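You operate a simulated robot arm through the tools that you are given. There is no shell and no other tool. Be economical: measure what you need, move in short steps, check, and stop when the job is done.

The job below is to be done with a simulated robot arm. You get a single attempt, and the scene is never put back.

Task
Shut the follower on the new cartridge and pack the green bearing full of grease.
Fine: pump till its sight strip is full; bleed the hose, then park the coupler.

The check looks at the end state, three seconds after you hand in, the way a careful person would. Anything else that was tipped, shoved, dropped, spilled or broken makes it a failure.

Robot
A 7-joint arm with a two-finger parallel gripper, fixed in place. Base frame: the origin is at the foot of the arm, x ahead of it, y to its left, z up; the work surface is at about z = 820. Units: mm, degrees, N and s.
With the tool pointing down near the work surface it reaches from about 380 to 800 mm from the base axis. Its first joint turns from -143.0 to 143.0 degrees. Payload 3 kg.
The TCP is the grasp point between the finger pads, 30 mm short of the fingertips. In the tool frame z runs along the fingers and y along their closing line. The gripper opens to 110 mm. The fingers are 20 mm wide and 10 mm thick; the gripper's body (48 by 112 mm) begins 55 mm behind the TCP.
Orientation is told as [roll, pitch, yaw] about the base's x, y, z axes, in that order, counted from this pose: with the fingers straight down and closing along the base's y, the tool's x points along the base's -x, its y along +y and its z along -z.

Tools
- The arm moves only by the tool play_rows. Its arguments are lists of equal length, an entry for each row: "linear": the shift along the tool's x, y, z in mm, a list of three; "delta_rot": the turn, a rotation vector about the tool's x, y, z in rad, a list of three; "claw": the gripper command, from -1 (fully open) to 1 (shut), values between in proportion. In form: {"linear": [[x, y, z], ...], "delta_rot": [[wx, wy, wz], ...], "claw": [claw, ...]}. A call has 1 to 8 rows; each row shifts and turns the commanded pose from where the row before left it, along the tool's axes as they then stand. Rows are played at 5 a second. More than 50 mm and 8.6 degrees between two rows, or a gripper value outside its range, and nothing of the call is played. A pose out of reach is approached as far as the arm can. The call stops where the force on the tool passes 90 N (or 10 N more than at its start, if that is more) or the arm is blocked; 0.2 s more then pass. The fingers move at their own pace (about 153 mm/s each) and stop on an object; they squeeze with about 27 N. The grip force told is the motor's: it shows also when the fingers shut on nothing. Time passes only in rows, and 0.2 s behind the last, so rows that do not move let the fingers close. It gives the time, the measured TCP pose, the force on the tool (base axes), the opening and the grip force at its end, in the units of the frame above (readings bear some noise), with the torque about the TCP (base axes, N m) and any sound that the robot's microphone picked up.
- Cameras (640 x 400 px; columns grow to the right, rows downward): "scene" is fixed at [218, -650.9, 1444.3]; the picture's right is [0.71, -0.70, 0.00], its down [-0.39, -0.39, -0.83] and it looks along [0.58, 0.59, -0.55] (base axes); focal length 248 px, centre (320, 200). "wrist" rides on the gripper at [72, 17, -103] in the tool frame; the picture's right is [-0.23, 0.97, 0.00], its down [-0.76, -0.18, -0.62] and it looks along [-0.61, -0.14, 0.78] (tool axes); focal length 222 px, centre (320, 200).
- get_image(camera): a new picture of that camera. It takes no simulated time.
- lift_body(by): slides the trunk up (or, below 0, down) by that many mm; the arm rides with it, the base frame stays. It gives what a move gives, with no picture.
- probe_pixels(camera, pixels): for up to 12 pixels [column, row] of the newest picture of that camera ("zoom" is the newest enlarged one), the place [x, y, z] in the base frame of the surface seen there, good to about 2 mm. It takes no simulated time.
- close_up(camera, box): a new picture of the part [left, top, right, bottom] of that camera's present view, enlarged. It takes no simulated time.
- hand_in(): hands the job in; it is judged then, once.

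Keep the steps short. Do not move on a guess: measure, check each grasp and each placing, and mend mistakes. In all there are 80 turns and 34 pictures (those below and enlarged ones count). Leave the gripper open and the arm clear of the work at the hand-in unless told otherwise, and finish with a single line.

The tools are called after ">>>" by a JSON object that holds its "fn" and its "kwargs". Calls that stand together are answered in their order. play_rows: Moves the arm, as the interface text tells. Its arguments: {"type":"object","properties":{"linear":{"type":"array"},"delta_rot":{"type":"array"},"claw":{"type":"array"}},"required":["linear","delta_rot","claw"]} The other tools are called the same way: lift_body (by) slides the trunk up or down; get_image (camera) takes a picture; probe_pixels (camera, pixels) gives the place of the surface under pixels of a picture; close_up (camera, box) takes an enlarged picture of a part of a camera's view; hand_in () hands the job in.

At the start:

```text
time_s: 0.0
position: [581.9, 101.1, 1280.9]
tool_rot: [0.0, 0.0, 0.0]
wrist_force: [-0.1, 0.8, -0.2]
moment: [0.03, -0.01, 0.01]
finger_gap: 109.9
grip_force: 0.1
trunk travel left (down, up): [-350.0, 140.0]
```

scene: 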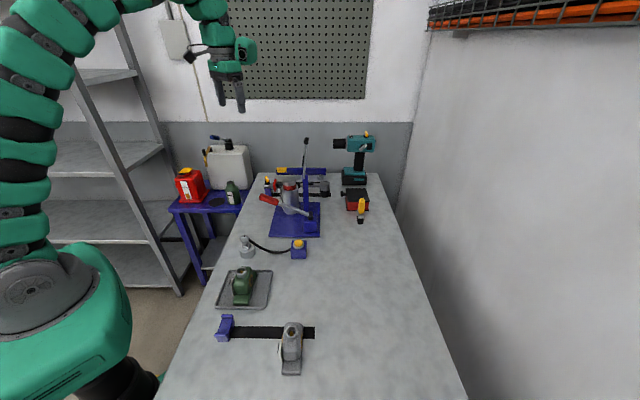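
wrist: 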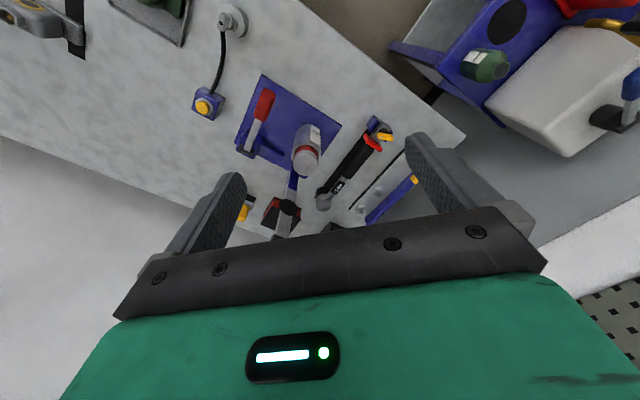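

I see a bench with a green bearing block on a tray, a blue base with a red lever, and a hose fitting. I'll enlarge the parts to understand them.

>>> {"fn": "close_up", "kwargs": {"camera": "scene", "box": [210, 120, 390, 240]}}

>>> {"fn": "close_up", "kwargs": {"camera": "scene", "box": [200, 225, 350, 385]}}

>>> {"fn": "close_up", "kwargs": {"camera": "wrist", "box": [170, 0, 450, 240]}}

```text
3.33 times, centred on (300, 180) of scene
```

zoom: 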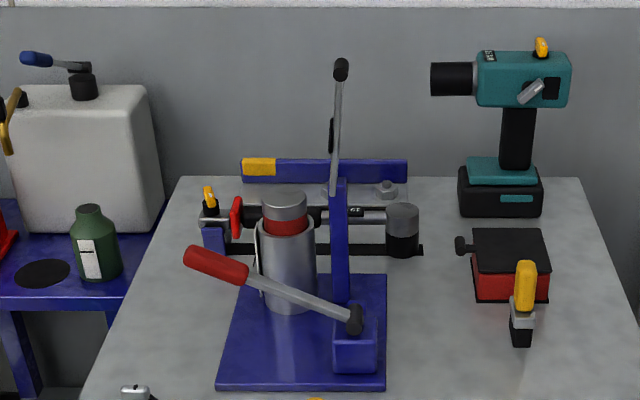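

```text
2.50 times, centred on (275, 305) of scene
```

zoom: 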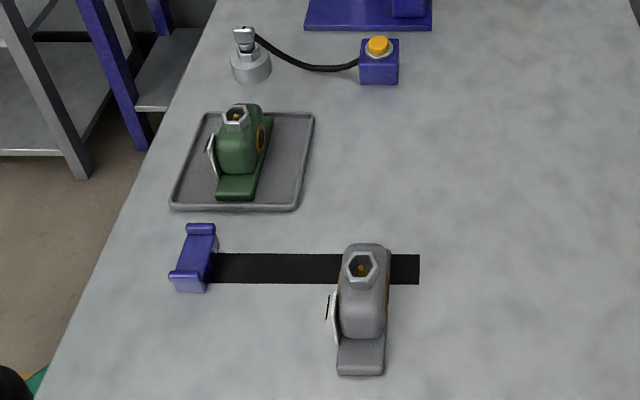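

```text
1.67 times, centred on (310, 120) of wrist
```

zoom: 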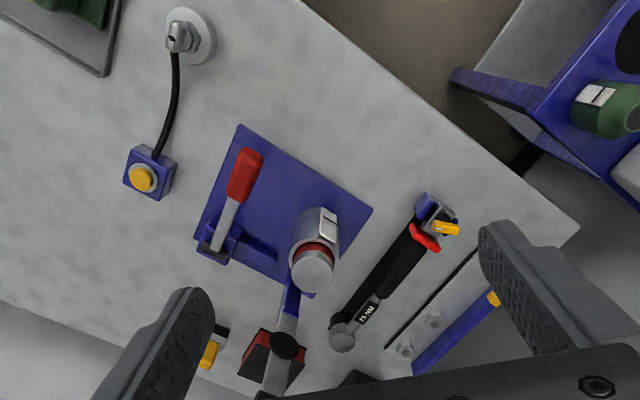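

The station: cylinder with red band (cartridge), a tall lever with a black knob (follower?), a red pump lever, a coupler on a grey puck and a yellow button block. I'll measure their places.

>>> {"fn": "get_image", "kwargs": {"camera": "scene"}}

>>> {"fn": "probe_pixels", "kwargs": {"camera": "zoom", "pixels": [[245, 165], [237, 192], [215, 248], [312, 275], [313, 248], [330, 225], [290, 297], [285, 345], [278, 375], [182, 37], [200, 35], [142, 178]]}}

>>> {"fn": "probe_pixels", "kwargs": {"camera": "scene", "pixels": [[306, 141], [304, 165], [305, 180], [290, 178], [269, 200], [309, 217], [298, 243], [247, 240], [247, 251], [242, 278], [243, 270], [242, 298]]}}

```text
28 pictures are left
```

scene: 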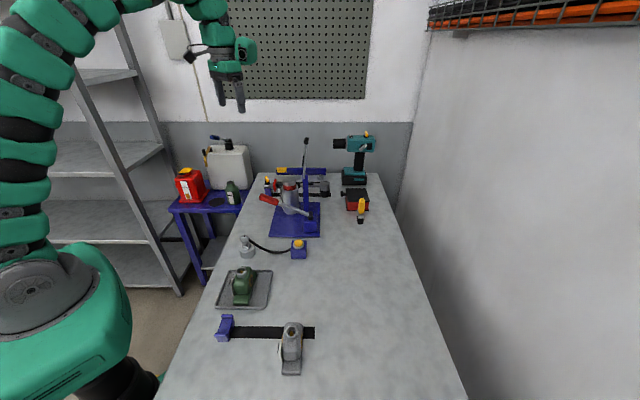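

```text
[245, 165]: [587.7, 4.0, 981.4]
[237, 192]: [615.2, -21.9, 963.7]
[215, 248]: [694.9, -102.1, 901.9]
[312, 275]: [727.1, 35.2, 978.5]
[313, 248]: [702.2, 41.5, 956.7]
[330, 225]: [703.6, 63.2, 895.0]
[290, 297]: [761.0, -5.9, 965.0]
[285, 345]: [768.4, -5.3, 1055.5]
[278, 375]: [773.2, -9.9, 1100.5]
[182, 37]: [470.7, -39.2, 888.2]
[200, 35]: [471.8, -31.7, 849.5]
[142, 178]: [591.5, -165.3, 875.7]
```

```text
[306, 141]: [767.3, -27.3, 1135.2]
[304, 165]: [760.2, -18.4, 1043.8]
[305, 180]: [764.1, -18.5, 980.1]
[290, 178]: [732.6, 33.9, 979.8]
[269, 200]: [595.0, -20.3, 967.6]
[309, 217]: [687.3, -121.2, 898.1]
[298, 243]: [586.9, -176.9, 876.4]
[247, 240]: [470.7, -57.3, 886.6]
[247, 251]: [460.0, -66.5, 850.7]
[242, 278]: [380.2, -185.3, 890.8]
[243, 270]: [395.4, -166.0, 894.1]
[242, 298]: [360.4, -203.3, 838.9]
```

The tall lever is near (765,-20), top at z≈1135; the red lever is at z 965–900. I'll move the wrist down to get a close view of the station, staying well above everything.

>>> {"fn": "play_rows", "kwargs": {"linear": [[12, -20, 30], [12, -20, 30], [10, -20, 30], [10, -20, 30]], "delta_rot": [[0, 0, 0], [0, 0, 0], [0, 0, 0], [0, 0, 0]], "claw": [-1, -1, -1, -1]}}

>>> {"fn": "get_image", "kwargs": {"camera": "wrist"}}

```text
time_s: 1.0
position: [537.0, 19.5, 1164.2]
tool_rot: [0.0, 0.0, -0.1]
wrist_force: [-0.3, -0.2, 0.5]
moment: [0.0, 0.0, 0.03]
finger_gap: 110.1
grip_force: 0.0
trunk travel left (down, up): [-350.0, 140.0]
```

```text
27 pictures are left
```

wrist: 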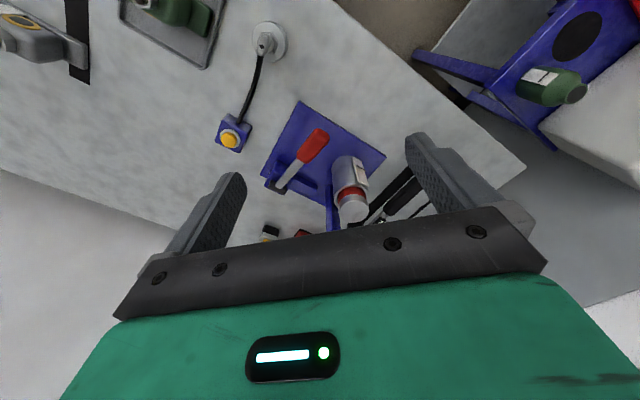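

I see the cylinder at (350,185) with a white label, tray with bearing at the top. I'll enlarge this part.

>>> {"fn": "close_up", "kwargs": {"camera": "wrist", "box": [250, 90, 410, 240]}}

>>> {"fn": "close_up", "kwargs": {"camera": "wrist", "box": [120, 0, 300, 110]}}

>>> {"fn": "close_up", "kwargs": {"camera": "scene", "box": [255, 130, 335, 245]}}

```text
2.67 times, centred on (330, 165) of wrist
```

zoom: 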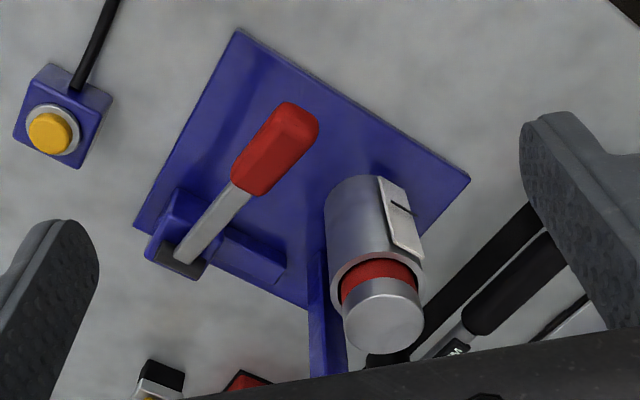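

```text
3.56 times, centred on (210, 55) of wrist
```

zoom: 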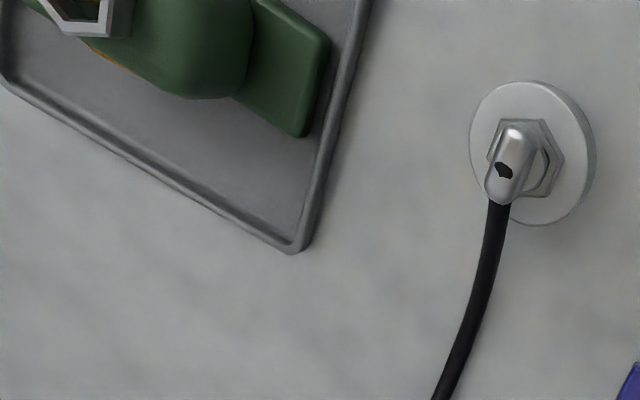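

```text
3.48 times, centred on (295, 188) of scene
```

zoom: 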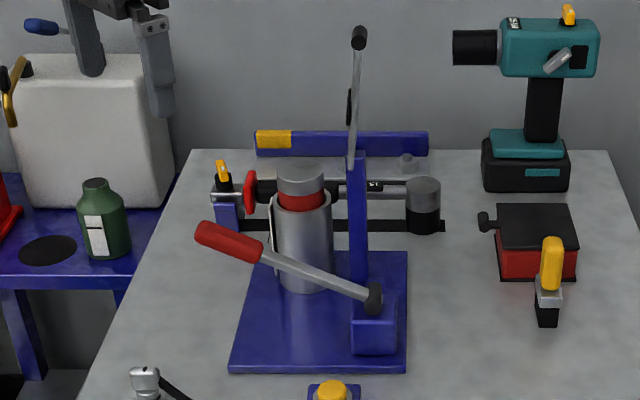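

I'll measure the tall lever, cap and base plate in this enlarged scene view.

>>> {"fn": "probe_pixels", "kwargs": {"camera": "zoom", "pixels": [[359, 38], [355, 70], [349, 105], [352, 160], [360, 180], [360, 270], [300, 172], [300, 205], [300, 285], [373, 298], [340, 285], [218, 238]]}}

>>> {"fn": "probe_pixels", "kwargs": {"camera": "zoom", "pixels": [[245, 285], [232, 370], [404, 370], [405, 255], [356, 350], [392, 350], [375, 315], [275, 172], [324, 172], [331, 230], [275, 230], [268, 240]]}}

```text
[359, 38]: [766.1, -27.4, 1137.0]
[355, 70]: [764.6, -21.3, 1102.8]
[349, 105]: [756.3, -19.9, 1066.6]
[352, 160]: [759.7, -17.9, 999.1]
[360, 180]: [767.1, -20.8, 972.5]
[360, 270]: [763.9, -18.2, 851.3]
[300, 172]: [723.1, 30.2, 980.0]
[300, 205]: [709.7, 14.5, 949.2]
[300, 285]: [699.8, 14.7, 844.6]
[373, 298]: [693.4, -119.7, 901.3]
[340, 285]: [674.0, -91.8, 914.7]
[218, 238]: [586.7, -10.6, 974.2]
```

```text
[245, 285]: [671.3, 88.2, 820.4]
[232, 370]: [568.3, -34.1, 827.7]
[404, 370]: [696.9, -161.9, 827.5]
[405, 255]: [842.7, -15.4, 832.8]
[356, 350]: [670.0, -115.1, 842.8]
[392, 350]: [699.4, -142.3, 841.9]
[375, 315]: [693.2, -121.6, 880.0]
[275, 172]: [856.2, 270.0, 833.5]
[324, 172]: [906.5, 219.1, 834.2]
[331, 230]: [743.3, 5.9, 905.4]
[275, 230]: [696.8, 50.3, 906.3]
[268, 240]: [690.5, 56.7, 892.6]
```

The station's axes are turned 45°: u = (−0.71, 0.71) runs from the post (762,−18) to the canister (725,33), so the tall lever (knob at ~(771,−22,1137), pivot ≈ z 995) is the follower arm and swings down along u over the cap. I'll turn the gripper so that it closes across the swing plane, while rising a bit.

>>> {"fn": "play_rows", "kwargs": {"linear": [[0, 0, -8], [0, 0, -8], [0, 0, -8], [0, 0, -8], [0, 0, -8], [0, 0, -8]], "delta_rot": [[0, 0, 0.1309], [0, 0, 0.1309], [0, 0, 0.1309], [0, 0, 0.1309], [0, 0, 0.1309], [0, 0, 0.1309]], "claw": [-0.5, -0.5, -0.5, -0.5, -0.5, -0.5]}}

```text
time_s: 2.4
position: [537.9, 20.6, 1211.4]
tool_rot: [-0.1, 0.0, -45.1]
wrist_force: [-0.2, 0.3, -0.7]
moment: [0.01, 0.02, -0.02]
finger_gap: 82.5
grip_force: 0.1
trunk travel left (down, up): [-350.0, 140.0]
```

Turned to −45°. Now I go over the knob (771,−22) at z≈1211.

>>> {"fn": "play_rows", "kwargs": {"linear": [[-32.5, 22.4, 0], [-32.5, 22.4, 0], [-32.5, 22.4, 0], [-32.5, 22.4, 0], [-32.5, 22.4, 0], [-32.4, 22.4, 0]], "delta_rot": [[0, 0, 0], [0, 0, 0], [0, 0, 0], [0, 0, 0], [0, 0, 0], [0, 0, 0]], "claw": [-0.5, -0.5, -0.5, -0.5, -0.5, -0.5]}}

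>>> {"fn": "close_up", "kwargs": {"camera": "scene", "box": [240, 60, 370, 210]}}

```text
time_s: 3.8
position: [695.5, -7.3, 1213.2]
tool_rot: [0.1, 0.0, -44.9]
wrist_force: [0.6, 0.7, 0.4]
moment: [-0.01, 0.0, 0.01]
finger_gap: 82.7
grip_force: 0.1
out of reach, approached as far as the arm can: row 5, 6
trunk travel left (down, up): [-350.0, 140.0]
```

```text
2.67 times, centred on (305, 135) of scene
```

zoom: 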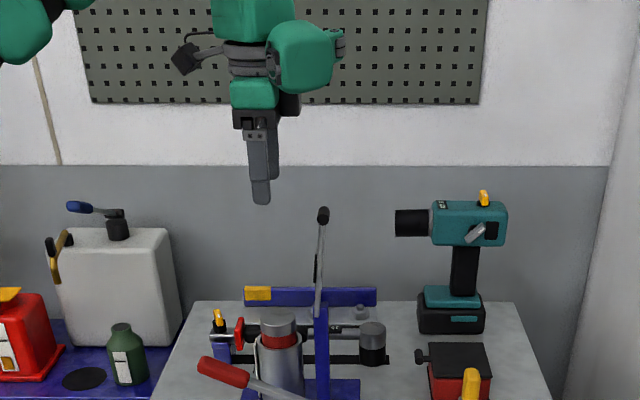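

Reach ends short at this height. I'll raise the trunk so the arm can stretch lower relative to itself.

>>> {"fn": "lift_body", "kwargs": {"by": 140}}

>>> {"fn": "play_rows", "kwargs": {"linear": [[0, 0, 35], [0, 0, 35], [0, 0, 35], [0, 0, 30]], "delta_rot": [[0, 0, 0], [0, 0, 0], [0, 0, 0], [0, 0, 0]], "claw": [-0.5, -0.5, -0.5, -0.5]}}

```text
time_s: 5.5
position: [695.3, -9.2, 1352.6]
tool_rot: [0.0, 0.1, -45.0]
wrist_force: [0.5, -0.1, -0.2]
moment: [0.04, 0.05, 0.0]
finger_gap: 82.6
grip_force: 0.1
trunk travel left (down, up): [-490.0, 0.0]
```

```text
time_s: 6.5
position: [695.2, -8.1, 1216.1]
tool_rot: [0.0, 0.0, -45.0]
wrist_force: [0.1, 0.6, 0.1]
moment: [0.03, 0.01, 0.03]
finger_gap: 82.8
grip_force: 0.1
trunk travel left (down, up): [-490.0, 0.0]
```

Now the remaining (76,−14) to stand above the knob.

>>> {"fn": "play_rows", "kwargs": {"linear": [[-31.8, 21.9, 0], [-31.8, 21.9, 0], [0, 0, 0]], "delta_rot": [[0, 0, 0], [0, 0, 0], [0, 0, 0]], "claw": [-0.5, -0.5, -0.5]}}

>>> {"fn": "close_up", "kwargs": {"camera": "wrist", "box": [160, 80, 480, 280]}}

```text
time_s: 7.3
position: [769.0, -21.0, 1213.9]
tool_rot: [0.1, 0.0, -45.1]
wrist_force: [-0.7, -0.3, -0.2]
moment: [0.02, -0.03, -0.01]
finger_gap: 82.6
grip_force: 0.0
out of reach, approached as far as the arm can: row 2
trunk travel left (down, up): [-490.0, 0.0]
```

```text
2.00 times, centred on (320, 180) of wrist
```

zoom: 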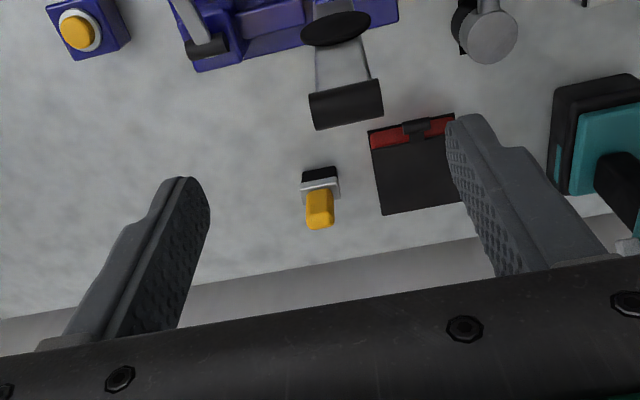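

The knob is a black cross-bar lying along v (345,105 zoom), and below it is the round black pusher disc. I'll measure its ends.

>>> {"fn": "probe_pixels", "kwargs": {"camera": "zoom", "pixels": [[316, 112], [346, 100], [376, 98], [346, 88], [346, 122], [318, 70], [368, 70], [336, 28], [305, 38], [366, 22]]}}

```text
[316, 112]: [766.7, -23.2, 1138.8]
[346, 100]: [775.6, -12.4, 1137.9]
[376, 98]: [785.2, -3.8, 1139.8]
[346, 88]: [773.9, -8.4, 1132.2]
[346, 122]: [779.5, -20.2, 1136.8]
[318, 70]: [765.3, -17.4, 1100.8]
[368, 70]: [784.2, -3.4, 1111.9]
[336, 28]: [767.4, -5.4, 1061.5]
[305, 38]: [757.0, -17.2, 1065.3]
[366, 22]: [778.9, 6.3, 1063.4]
```

Bar centre ≈ (777,−14.5,1133), 30 mm long along v. I go down around it, still open.

>>> {"fn": "play_rows", "kwargs": {"linear": [[0, 0, 25], [0, 3, 25], [-1, 7, 31], [0, 0, 0]], "delta_rot": [[0, 0, 0], [0, 0, 0], [0, 0, 0], [0, 0, 0]], "claw": [-0.4, -0.4, -0.4, -0.4]}}

```text
time_s: 8.3
position: [779.3, -15.8, 1132.1]
tool_rot: [-0.1, 0.1, -45.0]
wrist_force: [0.9, -0.6, 0.6]
moment: [0.04, 0.06, -0.01]
finger_gap: 77.1
grip_force: 0.1
trunk travel left (down, up): [-490.0, 0.0]
```

The TCP sits on the bar. I close the fingers on its ends.

>>> {"fn": "play_rows", "kwargs": {"linear": [[0, 0, 0], [0, 0, 0], [0, 0, 0]], "delta_rot": [[0, 0, 0], [0, 0, 0], [0, 0, 0]], "claw": [1, 1, 1]}}

```text
time_s: 9.1
position: [777.5, -15.7, 1132.5]
tool_rot: [0.0, 0.0, -45.0]
wrist_force: [0.8, 0.1, 0.2]
moment: [-0.02, 0.05, -0.02]
finger_gap: 44.9
grip_force: 45.1
trunk travel left (down, up): [-490.0, 0.0]
```

Held (gap 45, force 45). I swing along an arc about the pivot (u −547, z 995, radius 138): first 20°.

>>> {"fn": "play_rows", "kwargs": {"linear": [[13, 0, -0.5], [12.5, 0, 0], [12, 0, 1.5], [11.7, 0, 2.7], [0, 0, 0]], "delta_rot": [[0, 0, 0], [0, 0, 0], [0, 0, 0], [0, 0, 0], [0, 0, 0]], "claw": [1, 1, 1, 1, 1]}}

```text
time_s: 10.3
position: [743.7, 20.6, 1129.1]
tool_rot: [0.0, -0.1, -44.9]
wrist_force: [19.2, 6.1, -1.4]
moment: [-0.76, -0.98, 0.14]
finger_gap: 44.9
grip_force: 45.0
trunk travel left (down, up): [-490.0, 0.0]
```

Moves well; a side force of ~18 N toward +v shows the plane is slightly turned, so I add a little +v and go on to 45°.

>>> {"fn": "play_rows", "kwargs": {"linear": [[11.5, 1, 3.6], [11.1, 1, 4.7], [10.7, 0.5, 5.6], [10.2, 0.5, 6.4], [9.5, 0, 7.3], [8.9, 0, 8.1], [0, 0, 0]], "delta_rot": [[0, 0, 0], [0, 0, 0], [0, 0, 0], [0, 0, 0], [0, 0, 0], [0, 0, 0], [0, 0, 0]], "claw": [1, 1, 1, 1, 1, 1, 1]}}

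>>> {"fn": "close_up", "kwargs": {"camera": "scene", "box": [240, 100, 360, 240]}}

```text
time_s: 11.9
position: [698.9, 64.8, 1094.3]
tool_rot: [0.1, -0.1, -45.0]
wrist_force: [12.5, 0.7, 2.8]
moment: [-0.83, -1.03, 0.1]
finger_gap: 44.7
grip_force: 45.4
trunk travel left (down, up): [-490.0, 0.0]
```

```text
2.86 times, centred on (300, 170) of scene
```

zoom: 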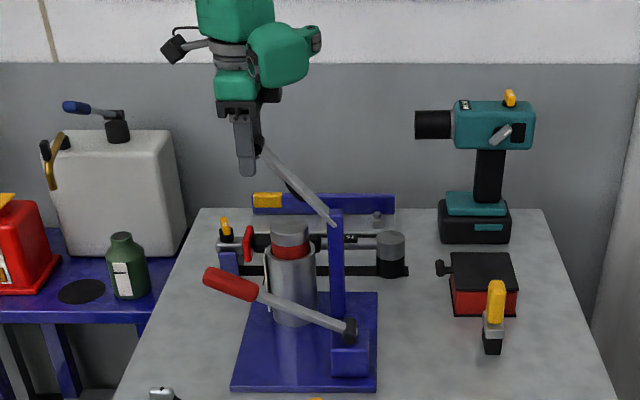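

It swings properly over the cap. On to about 15°.

>>> {"fn": "play_rows", "kwargs": {"linear": [[8, 0, 8.8], [7.4, 0, 9.6], [6.4, 0, 10.2], [5.6, 0, 10.7], [4.6, 0, 11.1], [3.7, 0, 11.5], [0, 0, 0]], "delta_rot": [[0, 0, 0], [0, 0, 0], [0, 0, 0], [0, 0, 0], [0, 0, 0], [0, 0, 0], [0, 0, 0]], "claw": [1, 1, 1, 1, 1, 1, 1]}}

```text
time_s: 13.5
position: [674.4, 90.5, 1033.0]
tool_rot: [-0.1, 0.0, -45.0]
wrist_force: [-1.4, -0.7, 0.6]
moment: [-0.01, -0.02, -0.01]
finger_gap: 0.1
grip_force: 37.9
trunk travel left (down, up): [-490.0, 0.0]
```

The fingers slipped off the bar (gap 0). I look where the lever is.

>>> {"fn": "close_up", "kwargs": {"camera": "scene", "box": [240, 100, 360, 240]}}

>>> {"fn": "probe_pixels", "kwargs": {"camera": "zoom", "pixels": [[330, 215]]}}

```text
2.86 times, centred on (300, 170) of scene
```

zoom: 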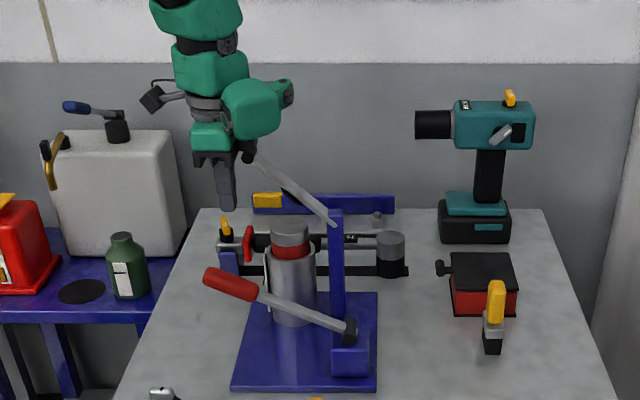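

```text
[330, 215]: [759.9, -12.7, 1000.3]
```

The lever stays at ~40° by itself. I go straight up, then will press it down from above with shut fingers.

>>> {"fn": "play_rows", "kwargs": {"linear": [[6, 0, -40], [0, 0, -40], [0, 0, -40], [0, 0, 0]], "delta_rot": [[0, 0, 0], [0, 0, 0], [0, 0, 0], [0, 0, 0]], "claw": [1, 1, 1, 1]}}

>>> {"fn": "close_up", "kwargs": {"camera": "scene", "box": [240, 100, 360, 240]}}

>>> {"fn": "probe_pixels", "kwargs": {"camera": "zoom", "pixels": [[248, 143], [256, 153], [275, 172], [300, 195], [325, 217]]}}

```text
time_s: 14.5
position: [670.3, 92.9, 1153.0]
tool_rot: [-0.1, -0.1, -45.0]
wrist_force: [-0.6, 0.3, -0.3]
moment: [0.0, -0.03, 0.01]
finger_gap: 0.0
grip_force: 37.4
trunk travel left (down, up): [-490.0, 0.0]
```

```text
2.86 times, centred on (300, 170) of scene
```

zoom: 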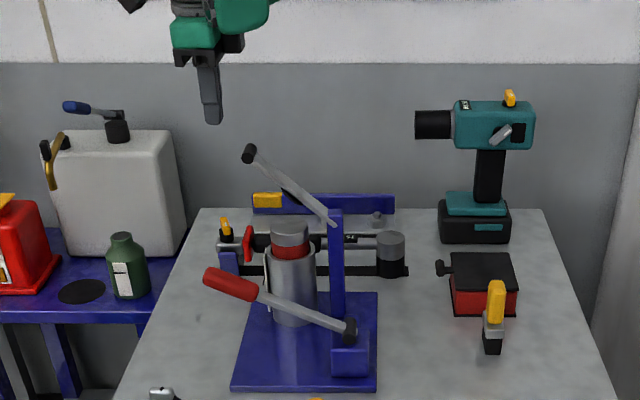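

```text
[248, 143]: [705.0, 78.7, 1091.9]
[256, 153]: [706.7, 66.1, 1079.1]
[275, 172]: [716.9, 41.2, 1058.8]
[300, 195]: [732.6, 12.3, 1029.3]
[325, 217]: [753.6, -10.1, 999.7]
```

I probe the bar and arm more finely.

>>> {"fn": "probe_pixels", "kwargs": {"camera": "zoom", "pixels": [[246, 148], [249, 153], [251, 148], [249, 158], [262, 158], [266, 165], [285, 180], [292, 190], [310, 204], [318, 211], [289, 197], [244, 155]]}}

```text
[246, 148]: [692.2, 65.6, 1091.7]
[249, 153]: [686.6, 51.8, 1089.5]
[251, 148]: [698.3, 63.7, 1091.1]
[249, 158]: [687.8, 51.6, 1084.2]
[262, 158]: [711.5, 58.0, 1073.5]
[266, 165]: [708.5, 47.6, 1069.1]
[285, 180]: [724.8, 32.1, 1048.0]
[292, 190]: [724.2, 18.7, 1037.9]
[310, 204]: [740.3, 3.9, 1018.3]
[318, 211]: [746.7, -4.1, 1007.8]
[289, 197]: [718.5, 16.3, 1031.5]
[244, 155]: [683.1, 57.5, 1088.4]
```

Bar centre ≈ (700,65,1087), angle ≈ 43°. I put the shut fingertips above it and press down along the arc to about 13°.

>>> {"fn": "play_rows", "kwargs": {"linear": [[-42, 1, 0], [0, 0, 23], [7, 0, 12], [8, 0, 11], [6, 0, 11], [5, 0, 10], [4, 0, 11], [3.5, 0, 11]], "delta_rot": [[0, 0, 0], [0, 0, 0], [0, 0, 0], [0, 0, 0], [0, 0, 0], [0, 0, 0], [0, 0, 0], [0, 0, 0]], "claw": [1, 1, 1, 1, 1, 1, 1, 1]}}

```text
time_s: 16.3
position: [676.5, 88.4, 1064.2]
tool_rot: [-0.1, 0.2, -44.9]
wrist_force: [0.1, 1.1, -1.5]
moment: [-0.02, -0.06, -0.02]
finger_gap: 0.1
grip_force: 37.3
trunk travel left (down, up): [-490.0, 0.0]
```

No force now; I check whether the lever came down.

>>> {"fn": "close_up", "kwargs": {"camera": "scene", "box": [240, 100, 360, 240]}}

>>> {"fn": "probe_pixels", "kwargs": {"camera": "zoom", "pixels": [[213, 198], [225, 200], [249, 153], [289, 215], [300, 210], [330, 215]]}}

```text
2.86 times, centred on (300, 170) of scene
```

zoom: 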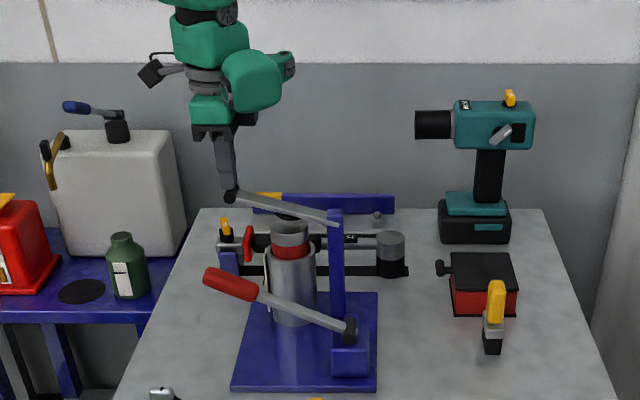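

```text
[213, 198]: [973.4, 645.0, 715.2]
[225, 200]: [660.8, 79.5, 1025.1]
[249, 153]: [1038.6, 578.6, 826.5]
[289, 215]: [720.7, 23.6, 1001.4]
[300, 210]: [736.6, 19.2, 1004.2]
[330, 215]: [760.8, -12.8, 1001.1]
```

The tip presses on the bar, the lever at ~13° and the disc at the cap. I press on down, letting the force tell the end.

>>> {"fn": "play_rows", "kwargs": {"linear": [[1.5, 0, 6], [1, 0, 6], [0.8, 0, 6], [0.5, 0, 6], [0.2, 0, 6], [0, 0, 6], [0, 0, 0]], "delta_rot": [[0, 0, 0], [0, 0, 0], [0, 0, 0], [0, 0, 0], [0, 0, 0], [0, 0, 0], [0, 0, 0]], "claw": [1, 1, 1, 1, 1, 1, 1]}}

```text
time_s: 17.9
position: [673.0, 92.1, 1027.9]
tool_rot: [-0.1, 0.0, -45.0]
wrist_force: [0.7, -0.7, 0.4]
moment: [-0.03, 0.01, -0.01]
finger_gap: 0.0
grip_force: 37.4
trunk travel left (down, up): [-490.0, 0.0]
```

Still free. I press on in small steps.

>>> {"fn": "play_rows", "kwargs": {"linear": [[0, 0, 4], [0, 0, 4], [-0.5, 0, 4], [-0.5, 0, 4], [0, 0, 0]], "delta_rot": [[0, 0, 0], [0, 0, 0], [0, 0, 0], [0, 0, 0], [0, 0, 0]], "claw": [1, 1, 1, 1, 1]}}

>>> {"fn": "close_up", "kwargs": {"camera": "scene", "box": [250, 140, 340, 240]}}

```text
time_s: 19.1
position: [673.6, 92.0, 1022.4]
tool_rot: [0.7, -0.5, -44.9]
wrist_force: [-24.7, -0.2, 53.7]
moment: [-0.13, 0.66, -0.08]
finger_gap: 0.0
grip_force: 38.1
trunk travel left (down, up): [-490.0, 0.0]
stopped in row 5: the force on the tool passed its limit at 92 N (the readings are from after the stop); the commanded pose is now the measured one
```

```text
4.00 times, centred on (295, 190) of scene
```

zoom: 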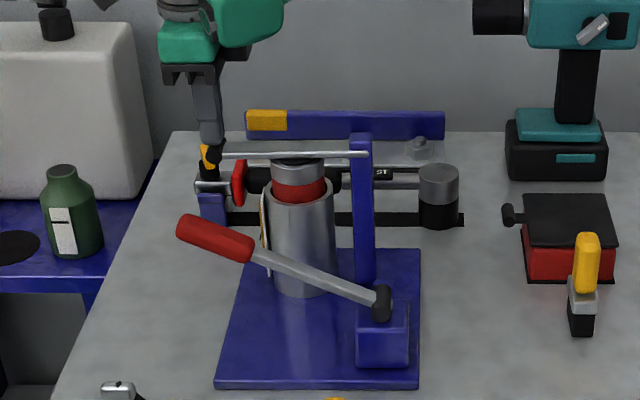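

The lever lies level on the cap, with a hard stop at 92 N. I lift off and check that it stays.

>>> {"fn": "play_rows", "kwargs": {"linear": [[0, 0, -15], [0, 0, -40], [0, 0, -40], [0, 0, 0]], "delta_rot": [[0, 0, 0], [0, 0, 0], [0, 0, 0], [0, 0, 0]], "claw": [1, 1, 1, 1]}}

>>> {"fn": "close_up", "kwargs": {"camera": "scene", "box": [250, 140, 340, 240]}}

>>> {"fn": "probe_pixels", "kwargs": {"camera": "zoom", "pixels": [[217, 157], [230, 155], [260, 155], [296, 155], [340, 154], [362, 156], [296, 170], [200, 235], [240, 248], [270, 260], [350, 293], [382, 300]]}}

```text
time_s: 20.1
position: [673.6, 89.7, 1113.0]
tool_rot: [0.4, -0.1, -45.0]
wrist_force: [0.4, 0.0, -0.7]
moment: [0.01, -0.03, 0.01]
finger_gap: 0.1
grip_force: 37.6
trunk travel left (down, up): [-490.0, 0.0]
```

```text
4.00 times, centred on (295, 190) of scene
```

zoom: 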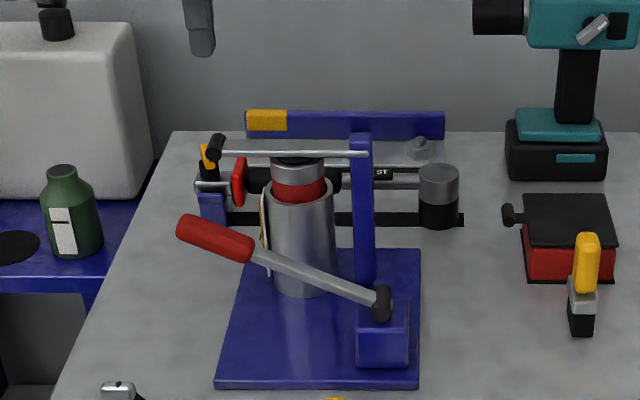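

```text
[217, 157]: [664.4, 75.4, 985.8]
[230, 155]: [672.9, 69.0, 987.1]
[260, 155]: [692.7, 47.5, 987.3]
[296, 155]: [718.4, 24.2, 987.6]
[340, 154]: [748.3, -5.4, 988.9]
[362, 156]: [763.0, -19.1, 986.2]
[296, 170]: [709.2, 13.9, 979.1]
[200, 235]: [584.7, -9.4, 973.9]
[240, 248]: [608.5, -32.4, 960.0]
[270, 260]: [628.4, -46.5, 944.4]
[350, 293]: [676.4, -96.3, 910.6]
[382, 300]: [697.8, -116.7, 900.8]
```

The follower stays shut and level (bar at z≈986, arm along it). Next the coupler: I back off over the left side, then lower the trunk back to its start height.

>>> {"fn": "play_rows", "kwargs": {"linear": [[0, 0, -45], [13.4, -41.7, 0], [13.4, -41.7, 0], [13.4, -41.7, 0], [13.4, -41.7, 0], [13.4, -41.7, 0], [13.4, -41.7, 0]], "delta_rot": [[0, 0, 0], [0, 0, 0], [0, 0, 0], [0, 0, 0], [0, 0, 0], [0, 0, 0], [0, 0, 0]], "claw": [-0.5, -0.5, -0.5, -0.5, -0.5, -0.5, -0.5]}}

>>> {"fn": "lift_body", "kwargs": {"by": -140}}

>>> {"fn": "get_image", "kwargs": {"camera": "wrist"}}

```text
time_s: 21.6
position: [443.4, -29.7, 1157.3]
tool_rot: [0.5, -0.3, -45.1]
wrist_force: [0.3, 0.5, 0.0]
moment: [0.0, -0.01, -0.04]
finger_gap: 82.9
grip_force: 0.2
trunk travel left (down, up): [-490.0, 0.0]
```

```text
time_s: 23.3
position: [443.5, -30.6, 1015.8]
tool_rot: [0.5, -0.3, -45.0]
wrist_force: [-0.1, -0.4, 0.5]
moment: [0.02, -0.02, 0.02]
finger_gap: 82.3
grip_force: 0.0
trunk travel left (down, up): [-350.0, 140.0]
```

```text
15 pictures are left
```

wrist: 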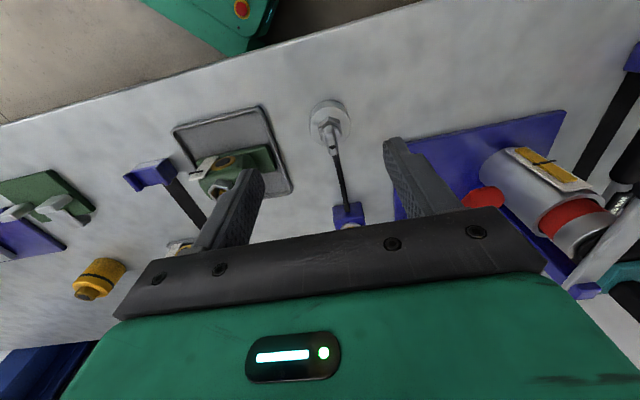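

I see the coupler at (330,130) on its puck and the green bearing on its tray at (240,150) with the sight strip at (203,168). Enlarge.

>>> {"fn": "close_up", "kwargs": {"camera": "wrist", "box": [170, 80, 370, 210]}}

>>> {"fn": "probe_pixels", "kwargs": {"camera": "zoom", "pixels": [[500, 110], [508, 135], [515, 160], [520, 190], [522, 220], [165, 330], [190, 300], [120, 280], [95, 270], [450, 150], [470, 105], [535, 100]]}}

```text
3.08 times, centred on (270, 145) of wrist
```

zoom: 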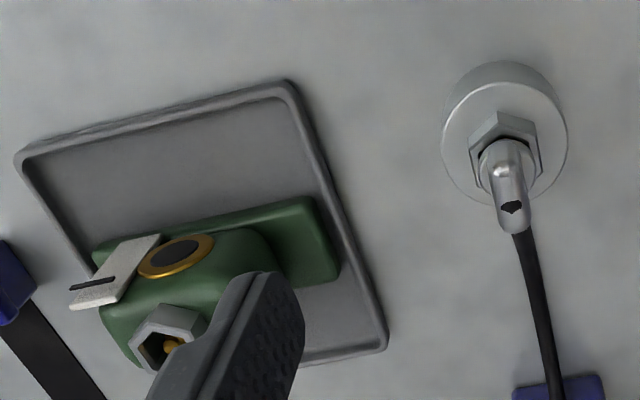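

```text
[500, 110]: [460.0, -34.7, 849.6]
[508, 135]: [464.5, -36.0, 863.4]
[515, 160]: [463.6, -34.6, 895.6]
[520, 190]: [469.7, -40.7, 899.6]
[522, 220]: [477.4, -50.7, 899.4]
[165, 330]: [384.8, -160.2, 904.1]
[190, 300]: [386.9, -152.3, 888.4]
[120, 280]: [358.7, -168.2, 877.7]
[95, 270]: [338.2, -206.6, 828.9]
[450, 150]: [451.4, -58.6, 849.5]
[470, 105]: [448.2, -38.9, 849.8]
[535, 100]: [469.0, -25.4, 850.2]
```

Coupler: barrel in a hex socket on the puck, elbow towards −u, top z≈900. The bearing fitting is a matching hex socket with the nipple inside. I measure both rims.

>>> {"fn": "probe_pixels", "kwargs": {"camera": "zoom", "pixels": [[472, 143], [500, 116], [534, 127], [541, 165], [478, 178], [485, 155], [530, 155], [507, 147], [505, 170], [515, 207], [500, 215], [530, 215]]}}

>>> {"fn": "probe_pixels", "kwargs": {"camera": "zoom", "pixels": [[160, 308], [203, 316], [136, 336], [193, 338], [172, 343], [160, 345], [140, 352], [145, 360], [178, 321], [150, 322], [110, 283], [150, 245]]}}

>>> {"fn": "close_up", "kwargs": {"camera": "scene", "box": [205, 230, 315, 315]}}

```text
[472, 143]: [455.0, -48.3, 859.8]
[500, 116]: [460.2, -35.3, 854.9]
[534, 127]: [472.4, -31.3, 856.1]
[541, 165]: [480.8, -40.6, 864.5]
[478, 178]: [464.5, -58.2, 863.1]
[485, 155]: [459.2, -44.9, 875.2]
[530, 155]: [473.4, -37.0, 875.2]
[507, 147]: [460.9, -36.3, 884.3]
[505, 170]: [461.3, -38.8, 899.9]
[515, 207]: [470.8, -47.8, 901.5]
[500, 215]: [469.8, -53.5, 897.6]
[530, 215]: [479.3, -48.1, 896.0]
```

```text
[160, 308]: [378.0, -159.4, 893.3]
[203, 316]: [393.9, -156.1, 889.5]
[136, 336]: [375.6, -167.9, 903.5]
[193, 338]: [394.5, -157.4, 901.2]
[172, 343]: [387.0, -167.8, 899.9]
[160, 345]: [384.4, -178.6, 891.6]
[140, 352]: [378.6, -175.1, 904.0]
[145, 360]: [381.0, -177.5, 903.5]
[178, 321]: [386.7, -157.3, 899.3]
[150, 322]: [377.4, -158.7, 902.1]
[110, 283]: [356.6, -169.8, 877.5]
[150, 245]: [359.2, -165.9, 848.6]
```

```text
4.71 times, centred on (260, 272) of scene
```

zoom: 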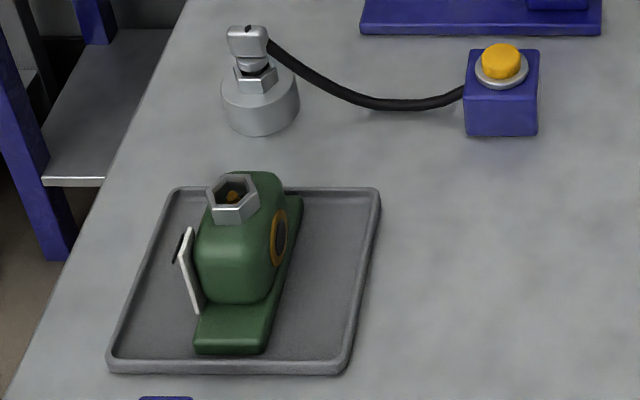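

I measure the bearing's hex and nipple from this view too, plus the coupler and yellow button.

>>> {"fn": "probe_pixels", "kwargs": {"camera": "zoom", "pixels": [[209, 181], [222, 176], [247, 177], [258, 186], [243, 207], [216, 207], [232, 196], [212, 195], [252, 195], [245, 38], [230, 38], [265, 38]]}}

>>> {"fn": "probe_pixels", "kwargs": {"camera": "zoom", "pixels": [[245, 52], [245, 62], [253, 80], [500, 55], [500, 70], [485, 58], [516, 58], [188, 270], [184, 245], [196, 300], [270, 48], [290, 58]]}}

```text
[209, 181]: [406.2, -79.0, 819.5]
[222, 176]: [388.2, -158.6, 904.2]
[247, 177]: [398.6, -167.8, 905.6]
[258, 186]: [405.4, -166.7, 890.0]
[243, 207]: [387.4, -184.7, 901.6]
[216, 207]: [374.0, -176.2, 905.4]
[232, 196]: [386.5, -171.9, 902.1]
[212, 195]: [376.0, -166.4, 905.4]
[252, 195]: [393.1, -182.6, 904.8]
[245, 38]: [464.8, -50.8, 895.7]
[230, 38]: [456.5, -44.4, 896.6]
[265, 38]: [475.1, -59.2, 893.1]
```

```text
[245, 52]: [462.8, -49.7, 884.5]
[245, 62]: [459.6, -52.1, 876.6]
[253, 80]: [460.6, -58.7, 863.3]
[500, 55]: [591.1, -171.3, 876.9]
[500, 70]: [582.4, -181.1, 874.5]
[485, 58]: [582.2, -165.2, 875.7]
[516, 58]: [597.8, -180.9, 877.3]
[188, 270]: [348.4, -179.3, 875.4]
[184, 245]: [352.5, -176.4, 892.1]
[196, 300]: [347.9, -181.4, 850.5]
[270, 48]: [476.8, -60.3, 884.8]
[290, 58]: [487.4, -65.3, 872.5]
```

Coupler axis ≈ (468,−44.5), head z 880–900; bearing nipple ≈ (386.5,−171), rim z 905 versus the park rim z 864 (so +41). I move above the coupler and look.

>>> {"fn": "play_rows", "kwargs": {"linear": [[-13.5, 3.7, 0], [-13.6, 3.8, 0], [0, 0, 28], [0, 0, 27], [0, 0, 0]], "delta_rot": [[0, 0, 0], [0, 0, 0], [0, 0, 0], [0, 0, 0], [0, 0, 0]], "claw": [-0.4, -0.4, -0.4, -0.4, -0.4]}}

>>> {"fn": "get_image", "kwargs": {"camera": "wrist"}}

```text
time_s: 24.5
position: [469.5, -40.3, 962.4]
tool_rot: [0.4, -0.1, -45.0]
wrist_force: [0.3, 0.1, 0.3]
moment: [-0.03, -0.01, 0.0]
finger_gap: 77.1
grip_force: 0.1
trunk travel left (down, up): [-350.0, 140.0]
```

```text
12 pictures are left
```

wrist: 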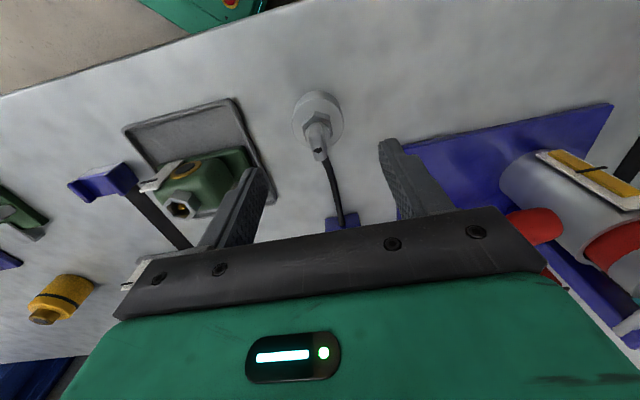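

Coupler at (318,130) between the fingers. I'm ~3.5 mm too far in v. I correct and descend to z 898 (tips 868, above the hex rim), then close.

>>> {"fn": "play_rows", "kwargs": {"linear": [[-1, -1.8, 21], [-1, -1.7, 21], [0, 0, 22], [0, 0, 0]], "delta_rot": [[0, 0, 0], [0, 0, 0], [0, 0, 0], [0, 0, 0]], "claw": [-0.4, -0.4, -0.4, -0.4]}}

>>> {"fn": "play_rows", "kwargs": {"linear": [[0, 0, 0], [0, 0, 0], [0, 0, 0], [0, 0, 0]], "delta_rot": [[0, 0, 0], [0, 0, 0], [0, 0, 0], [0, 0, 0]], "claw": [0.3, 0.6, 1, 1]}}

```text
time_s: 25.5
position: [468.4, -46.1, 897.8]
tool_rot: [0.4, -0.1, -45.0]
wrist_force: [-0.3, 1.6, -0.2]
moment: [-0.02, 0.0, 0.03]
finger_gap: 77.0
grip_force: 0.0
trunk travel left (down, up): [-350.0, 140.0]
```

```text
time_s: 26.5
position: [467.9, -44.5, 898.1]
tool_rot: [0.4, -0.1, -45.0]
wrist_force: [0.4, -0.4, 0.4]
moment: [-0.03, -0.02, -0.03]
finger_gap: 20.6
grip_force: 27.0
trunk travel left (down, up): [-350.0, 140.0]
```

Gripped the 20.6 mm collar with no side force. I lift straight up in steps.

>>> {"fn": "play_rows", "kwargs": {"linear": [[0, 0, -5], [0, 0, -10], [0, 0, -15], [0, 0, -20], [0, 0, -20], [0, 0, 0]], "delta_rot": [[0, 0, 0], [0, 0, 0], [0, 0, 0], [0, 0, 0], [0, 0, 0], [0, 0, 0]], "claw": [1, 1, 1, 1, 1, 1]}}

```text
time_s: 27.9
position: [468.2, -48.8, 965.8]
tool_rot: [0.4, -0.2, -45.0]
wrist_force: [0.4, -0.4, -0.6]
moment: [0.0, -0.02, -0.01]
finger_gap: 20.7
grip_force: 26.5
trunk travel left (down, up): [-350.0, 140.0]
```

It came free (still 20.7 mm). Now across to above the bearing nipple (386.5,−171), 10 mm higher.

>>> {"fn": "play_rows", "kwargs": {"linear": [[0, 0, -10], [-7.8, -36.6, 0], [-7.8, -36.6, 0], [-7.8, -36.6, 0], [-7.7, -36.6, 0], [0, 0, 0], [0, 0, 0]], "delta_rot": [[0, 0, 0], [0, 0, 0], [0, 0, 0], [0, 0, 0], [0, 0, 0], [0, 0, 0], [0, 0, 0]], "claw": [1, 1, 1, 1, 1, 1, 1]}}

>>> {"fn": "close_up", "kwargs": {"camera": "scene", "box": [190, 190, 330, 310]}}

```text
time_s: 29.5
position: [385.3, -170.5, 976.8]
tool_rot: [0.4, -0.3, -45.0]
wrist_force: [0.3, 0.7, -0.2]
moment: [-0.04, 0.0, 0.0]
finger_gap: 20.5
grip_force: 27.2
trunk travel left (down, up): [-350.0, 140.0]
```

```text
3.33 times, centred on (260, 250) of scene
```

zoom: 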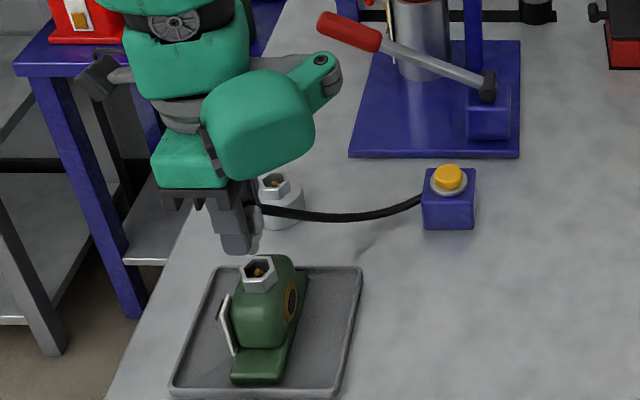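

Both nipples are visible now. I measure both sockets alike to get the offset.

>>> {"fn": "probe_pixels", "kwargs": {"camera": "zoom", "pixels": [[272, 184], [274, 184], [261, 182], [286, 184], [268, 197], [272, 172], [257, 272], [260, 272], [243, 269], [275, 271], [258, 288], [258, 258]]}}

```text
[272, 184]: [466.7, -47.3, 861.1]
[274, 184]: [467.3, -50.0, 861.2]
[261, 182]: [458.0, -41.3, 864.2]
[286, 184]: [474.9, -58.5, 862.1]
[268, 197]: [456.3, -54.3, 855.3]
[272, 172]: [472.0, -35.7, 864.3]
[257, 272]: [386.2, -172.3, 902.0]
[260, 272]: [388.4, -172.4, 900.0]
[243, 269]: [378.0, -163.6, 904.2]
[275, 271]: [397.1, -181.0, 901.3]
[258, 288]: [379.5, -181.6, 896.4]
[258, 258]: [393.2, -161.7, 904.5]
```

Offset park→bearing averages (−79.5,−124,+40.2), so the seat is TCP ≈ (388.6,−169.2,938.3). I correct (+2.5,+1.5) and descend slowly.

>>> {"fn": "play_rows", "kwargs": {"linear": [[-0.7, 2.8, 0], [0, 0, 10], [0, 0, 8], [0, 0, 5], [0, 0, 5], [0, 0, 4], [0, 0, 0]], "delta_rot": [[0, 0, 0], [0, 0, 0], [0, 0, 0], [0, 0, 0], [0, 0, 0], [0, 0, 0], [0, 0, 0]], "claw": [1, 1, 1, 1, 1, 1, 1]}}

```text
time_s: 31.1
position: [388.4, -169.0, 945.1]
tool_rot: [0.3, -0.3, -44.9]
wrist_force: [-1.7, 1.0, -1.4]
moment: [-0.02, 0.07, -0.02]
finger_gap: 20.8
grip_force: 27.2
trunk travel left (down, up): [-350.0, 140.0]
```

Right on position, no blocking force yet. The last 7 mm in small steps.

>>> {"fn": "play_rows", "kwargs": {"linear": [[0, 0, 2], [0, 0, 2], [0, 0, 1.5], [0, 0, 1.5], [0, 0, 1], [0, 0, 0]], "delta_rot": [[0, 0, 0], [0, 0, 0], [0, 0, 0], [0, 0, 0], [0, 0, 0], [0, 0, 0]], "claw": [1, 1, 1, 1, 1, 1]}}

```text
time_s: 32.5
position: [388.2, -170.1, 937.5]
tool_rot: [0.4, -0.3, -45.0]
wrist_force: [-2.8, 5.8, 17.9]
moment: [0.21, 0.06, 0.01]
finger_gap: 20.6
grip_force: 27.0
trunk travel left (down, up): [-350.0, 140.0]
```

18 N up at z 937.5: it's seating. A bit more press to be sure.

>>> {"fn": "play_rows", "kwargs": {"linear": [[0, 0, 0.7], [0, 0, 0.7], [0, 0, 0]], "delta_rot": [[0, 0, 0], [0, 0, 0], [0, 0, 0]], "claw": [1, 1, 1]}}

```text
time_s: 33.3
position: [388.9, -171.1, 936.0]
tool_rot: [0.4, -0.3, -45.1]
wrist_force: [-0.4, 8.3, 16.8]
moment: [0.29, 0.01, 0.0]
finger_gap: 20.7
grip_force: 26.4
trunk travel left (down, up): [-350.0, 140.0]
```

Force steady while going down 1.5 mm: either a detent or slip in the grip. I press 2 mm more.

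>>> {"fn": "play_rows", "kwargs": {"linear": [[0, 0, 1], [0, 0, 1], [0, 0, 0]], "delta_rot": [[0, 0, 0], [0, 0, 0], [0, 0, 0]], "claw": [1, 1, 1]}}

>>> {"fn": "close_up", "kwargs": {"camera": "scene", "box": [210, 225, 310, 310]}}

```text
time_s: 34.1
position: [388.4, -171.0, 933.1]
tool_rot: [0.5, -0.4, -45.0]
wrist_force: [-2.8, -2.2, 24.8]
moment: [-0.1, 0.16, 0.08]
finger_gap: 20.6
grip_force: 27.1
trunk travel left (down, up): [-350.0, 140.0]
```

```text
4.71 times, centred on (260, 268) of scene
```

zoom: 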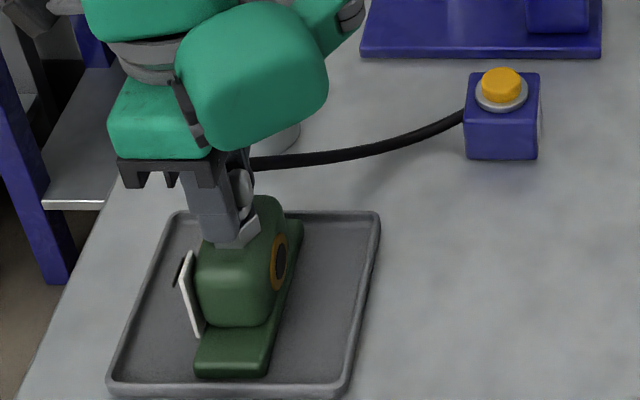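

The tips (z≈903) now touch the socket rim, so the coupler can go no deeper by this grip. I open, rise and look at how it sits.

>>> {"fn": "play_rows", "kwargs": {"linear": [[0, 0, 0], [0, 0, 0], [0, 0, -15], [0, 0, -30], [0, 0, -30], [0, 0, -10], [0, 0, 0]], "delta_rot": [[0, 0, 0], [0, 0, 0], [0, 0, 0], [0, 0, 0], [0, 0, 0], [0, 0, 0], [0, 0, 0]], "claw": [0.2, -0.3, -0.5, -0.5, -0.5, -0.5, -0.5]}}

>>> {"fn": "close_up", "kwargs": {"camera": "wrist", "box": [220, 50, 420, 200]}}

```text
time_s: 35.7
position: [391.0, -168.8, 1019.3]
tool_rot: [0.4, -0.1, -45.0]
wrist_force: [0.4, 1.1, -0.1]
moment: [-0.03, -0.01, -0.02]
finger_gap: 82.6
grip_force: 0.1
trunk travel left (down, up): [-350.0, 140.0]
```

```text
2.67 times, centred on (320, 125) of wrist
```

zoom: 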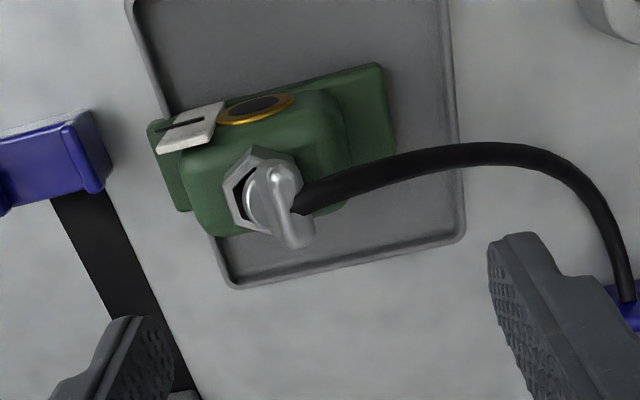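

I check the head height and centring by probing.

>>> {"fn": "probe_pixels", "kwargs": {"camera": "zoom", "pixels": [[270, 180], [285, 205], [297, 232], [280, 190], [300, 222], [228, 190], [254, 152], [293, 160], [233, 220], [185, 130], [160, 140], [215, 112]]}}

```text
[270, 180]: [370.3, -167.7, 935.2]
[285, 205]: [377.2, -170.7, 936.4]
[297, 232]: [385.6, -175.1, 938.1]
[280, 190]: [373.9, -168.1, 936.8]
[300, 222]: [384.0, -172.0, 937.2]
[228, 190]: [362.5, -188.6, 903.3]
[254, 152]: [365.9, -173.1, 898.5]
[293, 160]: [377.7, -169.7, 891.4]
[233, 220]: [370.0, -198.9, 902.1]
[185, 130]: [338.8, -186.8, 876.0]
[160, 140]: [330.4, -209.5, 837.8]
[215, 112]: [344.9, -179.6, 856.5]
```

These points hint that the bearing or coupler may have shifted; I check from the scene camera.

>>> {"fn": "close_up", "kwargs": {"camera": "scene", "box": [205, 230, 315, 315]}}

>>> {"fn": "probe_pixels", "kwargs": {"camera": "zoom", "pixels": [[188, 270], [196, 300], [209, 187], [212, 200], [243, 207], [232, 165], [245, 165], [255, 165], [222, 165], [245, 180], [175, 190], [230, 340]]}}

```text
4.71 times, centred on (260, 272) of scene
```

zoom: 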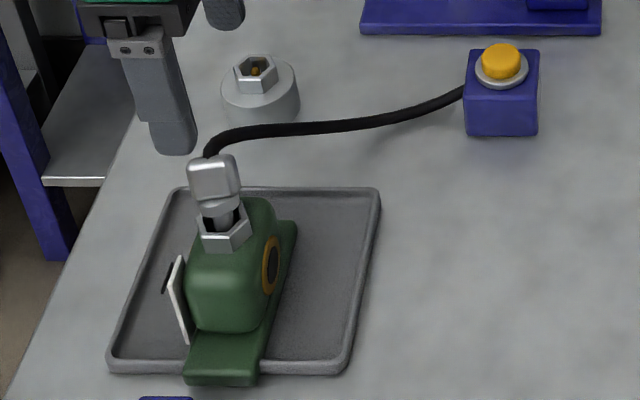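

```text
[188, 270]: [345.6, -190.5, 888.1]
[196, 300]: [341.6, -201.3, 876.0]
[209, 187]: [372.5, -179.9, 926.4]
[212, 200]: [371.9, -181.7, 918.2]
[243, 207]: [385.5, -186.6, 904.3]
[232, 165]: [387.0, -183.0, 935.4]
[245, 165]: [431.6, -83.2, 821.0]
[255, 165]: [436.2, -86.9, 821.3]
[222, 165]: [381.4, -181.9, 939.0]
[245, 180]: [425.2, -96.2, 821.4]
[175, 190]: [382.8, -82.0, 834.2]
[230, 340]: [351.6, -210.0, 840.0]
```

The bearing did get dragged ~25 mm towards −v (towards the camera) as the pressed fingertips opened; the coupler is still on it. I must push it back. I measure the housing's front, base and tray rim; tray looks unmoved.

>>> {"fn": "probe_pixels", "kwargs": {"camera": "zoom", "pixels": [[225, 290], [225, 310], [225, 322], [200, 315], [252, 312], [220, 345], [220, 368], [220, 380], [150, 365], [300, 368], [190, 365], [258, 365]]}}

>>> {"fn": "probe_pixels", "kwargs": {"camera": "zoom", "pixels": [[285, 235], [293, 225], [262, 340], [280, 280], [268, 265], [205, 225], [215, 245], [246, 222], [225, 208], [205, 160], [235, 165], [215, 195]]}}

```text
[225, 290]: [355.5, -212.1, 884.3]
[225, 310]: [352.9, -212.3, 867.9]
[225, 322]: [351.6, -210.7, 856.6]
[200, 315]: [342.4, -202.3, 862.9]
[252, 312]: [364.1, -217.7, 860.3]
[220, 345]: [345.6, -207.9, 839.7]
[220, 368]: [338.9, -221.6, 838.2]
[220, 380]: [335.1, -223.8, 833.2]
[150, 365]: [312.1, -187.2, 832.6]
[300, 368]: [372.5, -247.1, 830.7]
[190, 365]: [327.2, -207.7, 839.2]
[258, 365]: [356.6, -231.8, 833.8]
```

```text
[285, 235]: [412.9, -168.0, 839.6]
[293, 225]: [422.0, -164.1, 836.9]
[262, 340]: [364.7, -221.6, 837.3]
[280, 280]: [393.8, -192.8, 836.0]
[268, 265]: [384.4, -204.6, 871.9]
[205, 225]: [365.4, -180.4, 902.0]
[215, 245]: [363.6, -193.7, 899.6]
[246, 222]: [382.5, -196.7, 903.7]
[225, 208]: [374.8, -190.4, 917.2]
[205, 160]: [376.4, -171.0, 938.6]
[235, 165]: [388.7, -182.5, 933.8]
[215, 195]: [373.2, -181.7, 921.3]
```

The bearing is flat and shifted ≈20 mm along −v, not turned. Housing front face at v≈99, u≈−398. I'll shut the fingers, go down in front of it (v 70) with tips at z 864 (gripper body stays ~10 mm above the coupler), then push +v.

>>> {"fn": "play_rows", "kwargs": {"linear": [[-0.5, -45, 0], [-0.7, -42, 0], [0, 0, 40], [0, 0, 40], [0, 0, 30], [0, 0, 15], [0, 0, 0]], "delta_rot": [[0, 0, 0], [0, 0, 0], [0, 0, 0], [0, 0, 0], [0, 0, 0], [0, 0, 0], [0, 0, 0]], "claw": [1, 1, 1, 1, 1, 1, 1]}}

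```text
time_s: 37.3
position: [330.0, -235.1, 893.6]
tool_rot: [0.3, -0.3, -45.0]
wrist_force: [-0.6, -0.3, 0.0]
moment: [0.0, -0.02, 0.03]
finger_gap: 0.0
grip_force: 27.1
trunk travel left (down, up): [-350.0, 140.0]
```

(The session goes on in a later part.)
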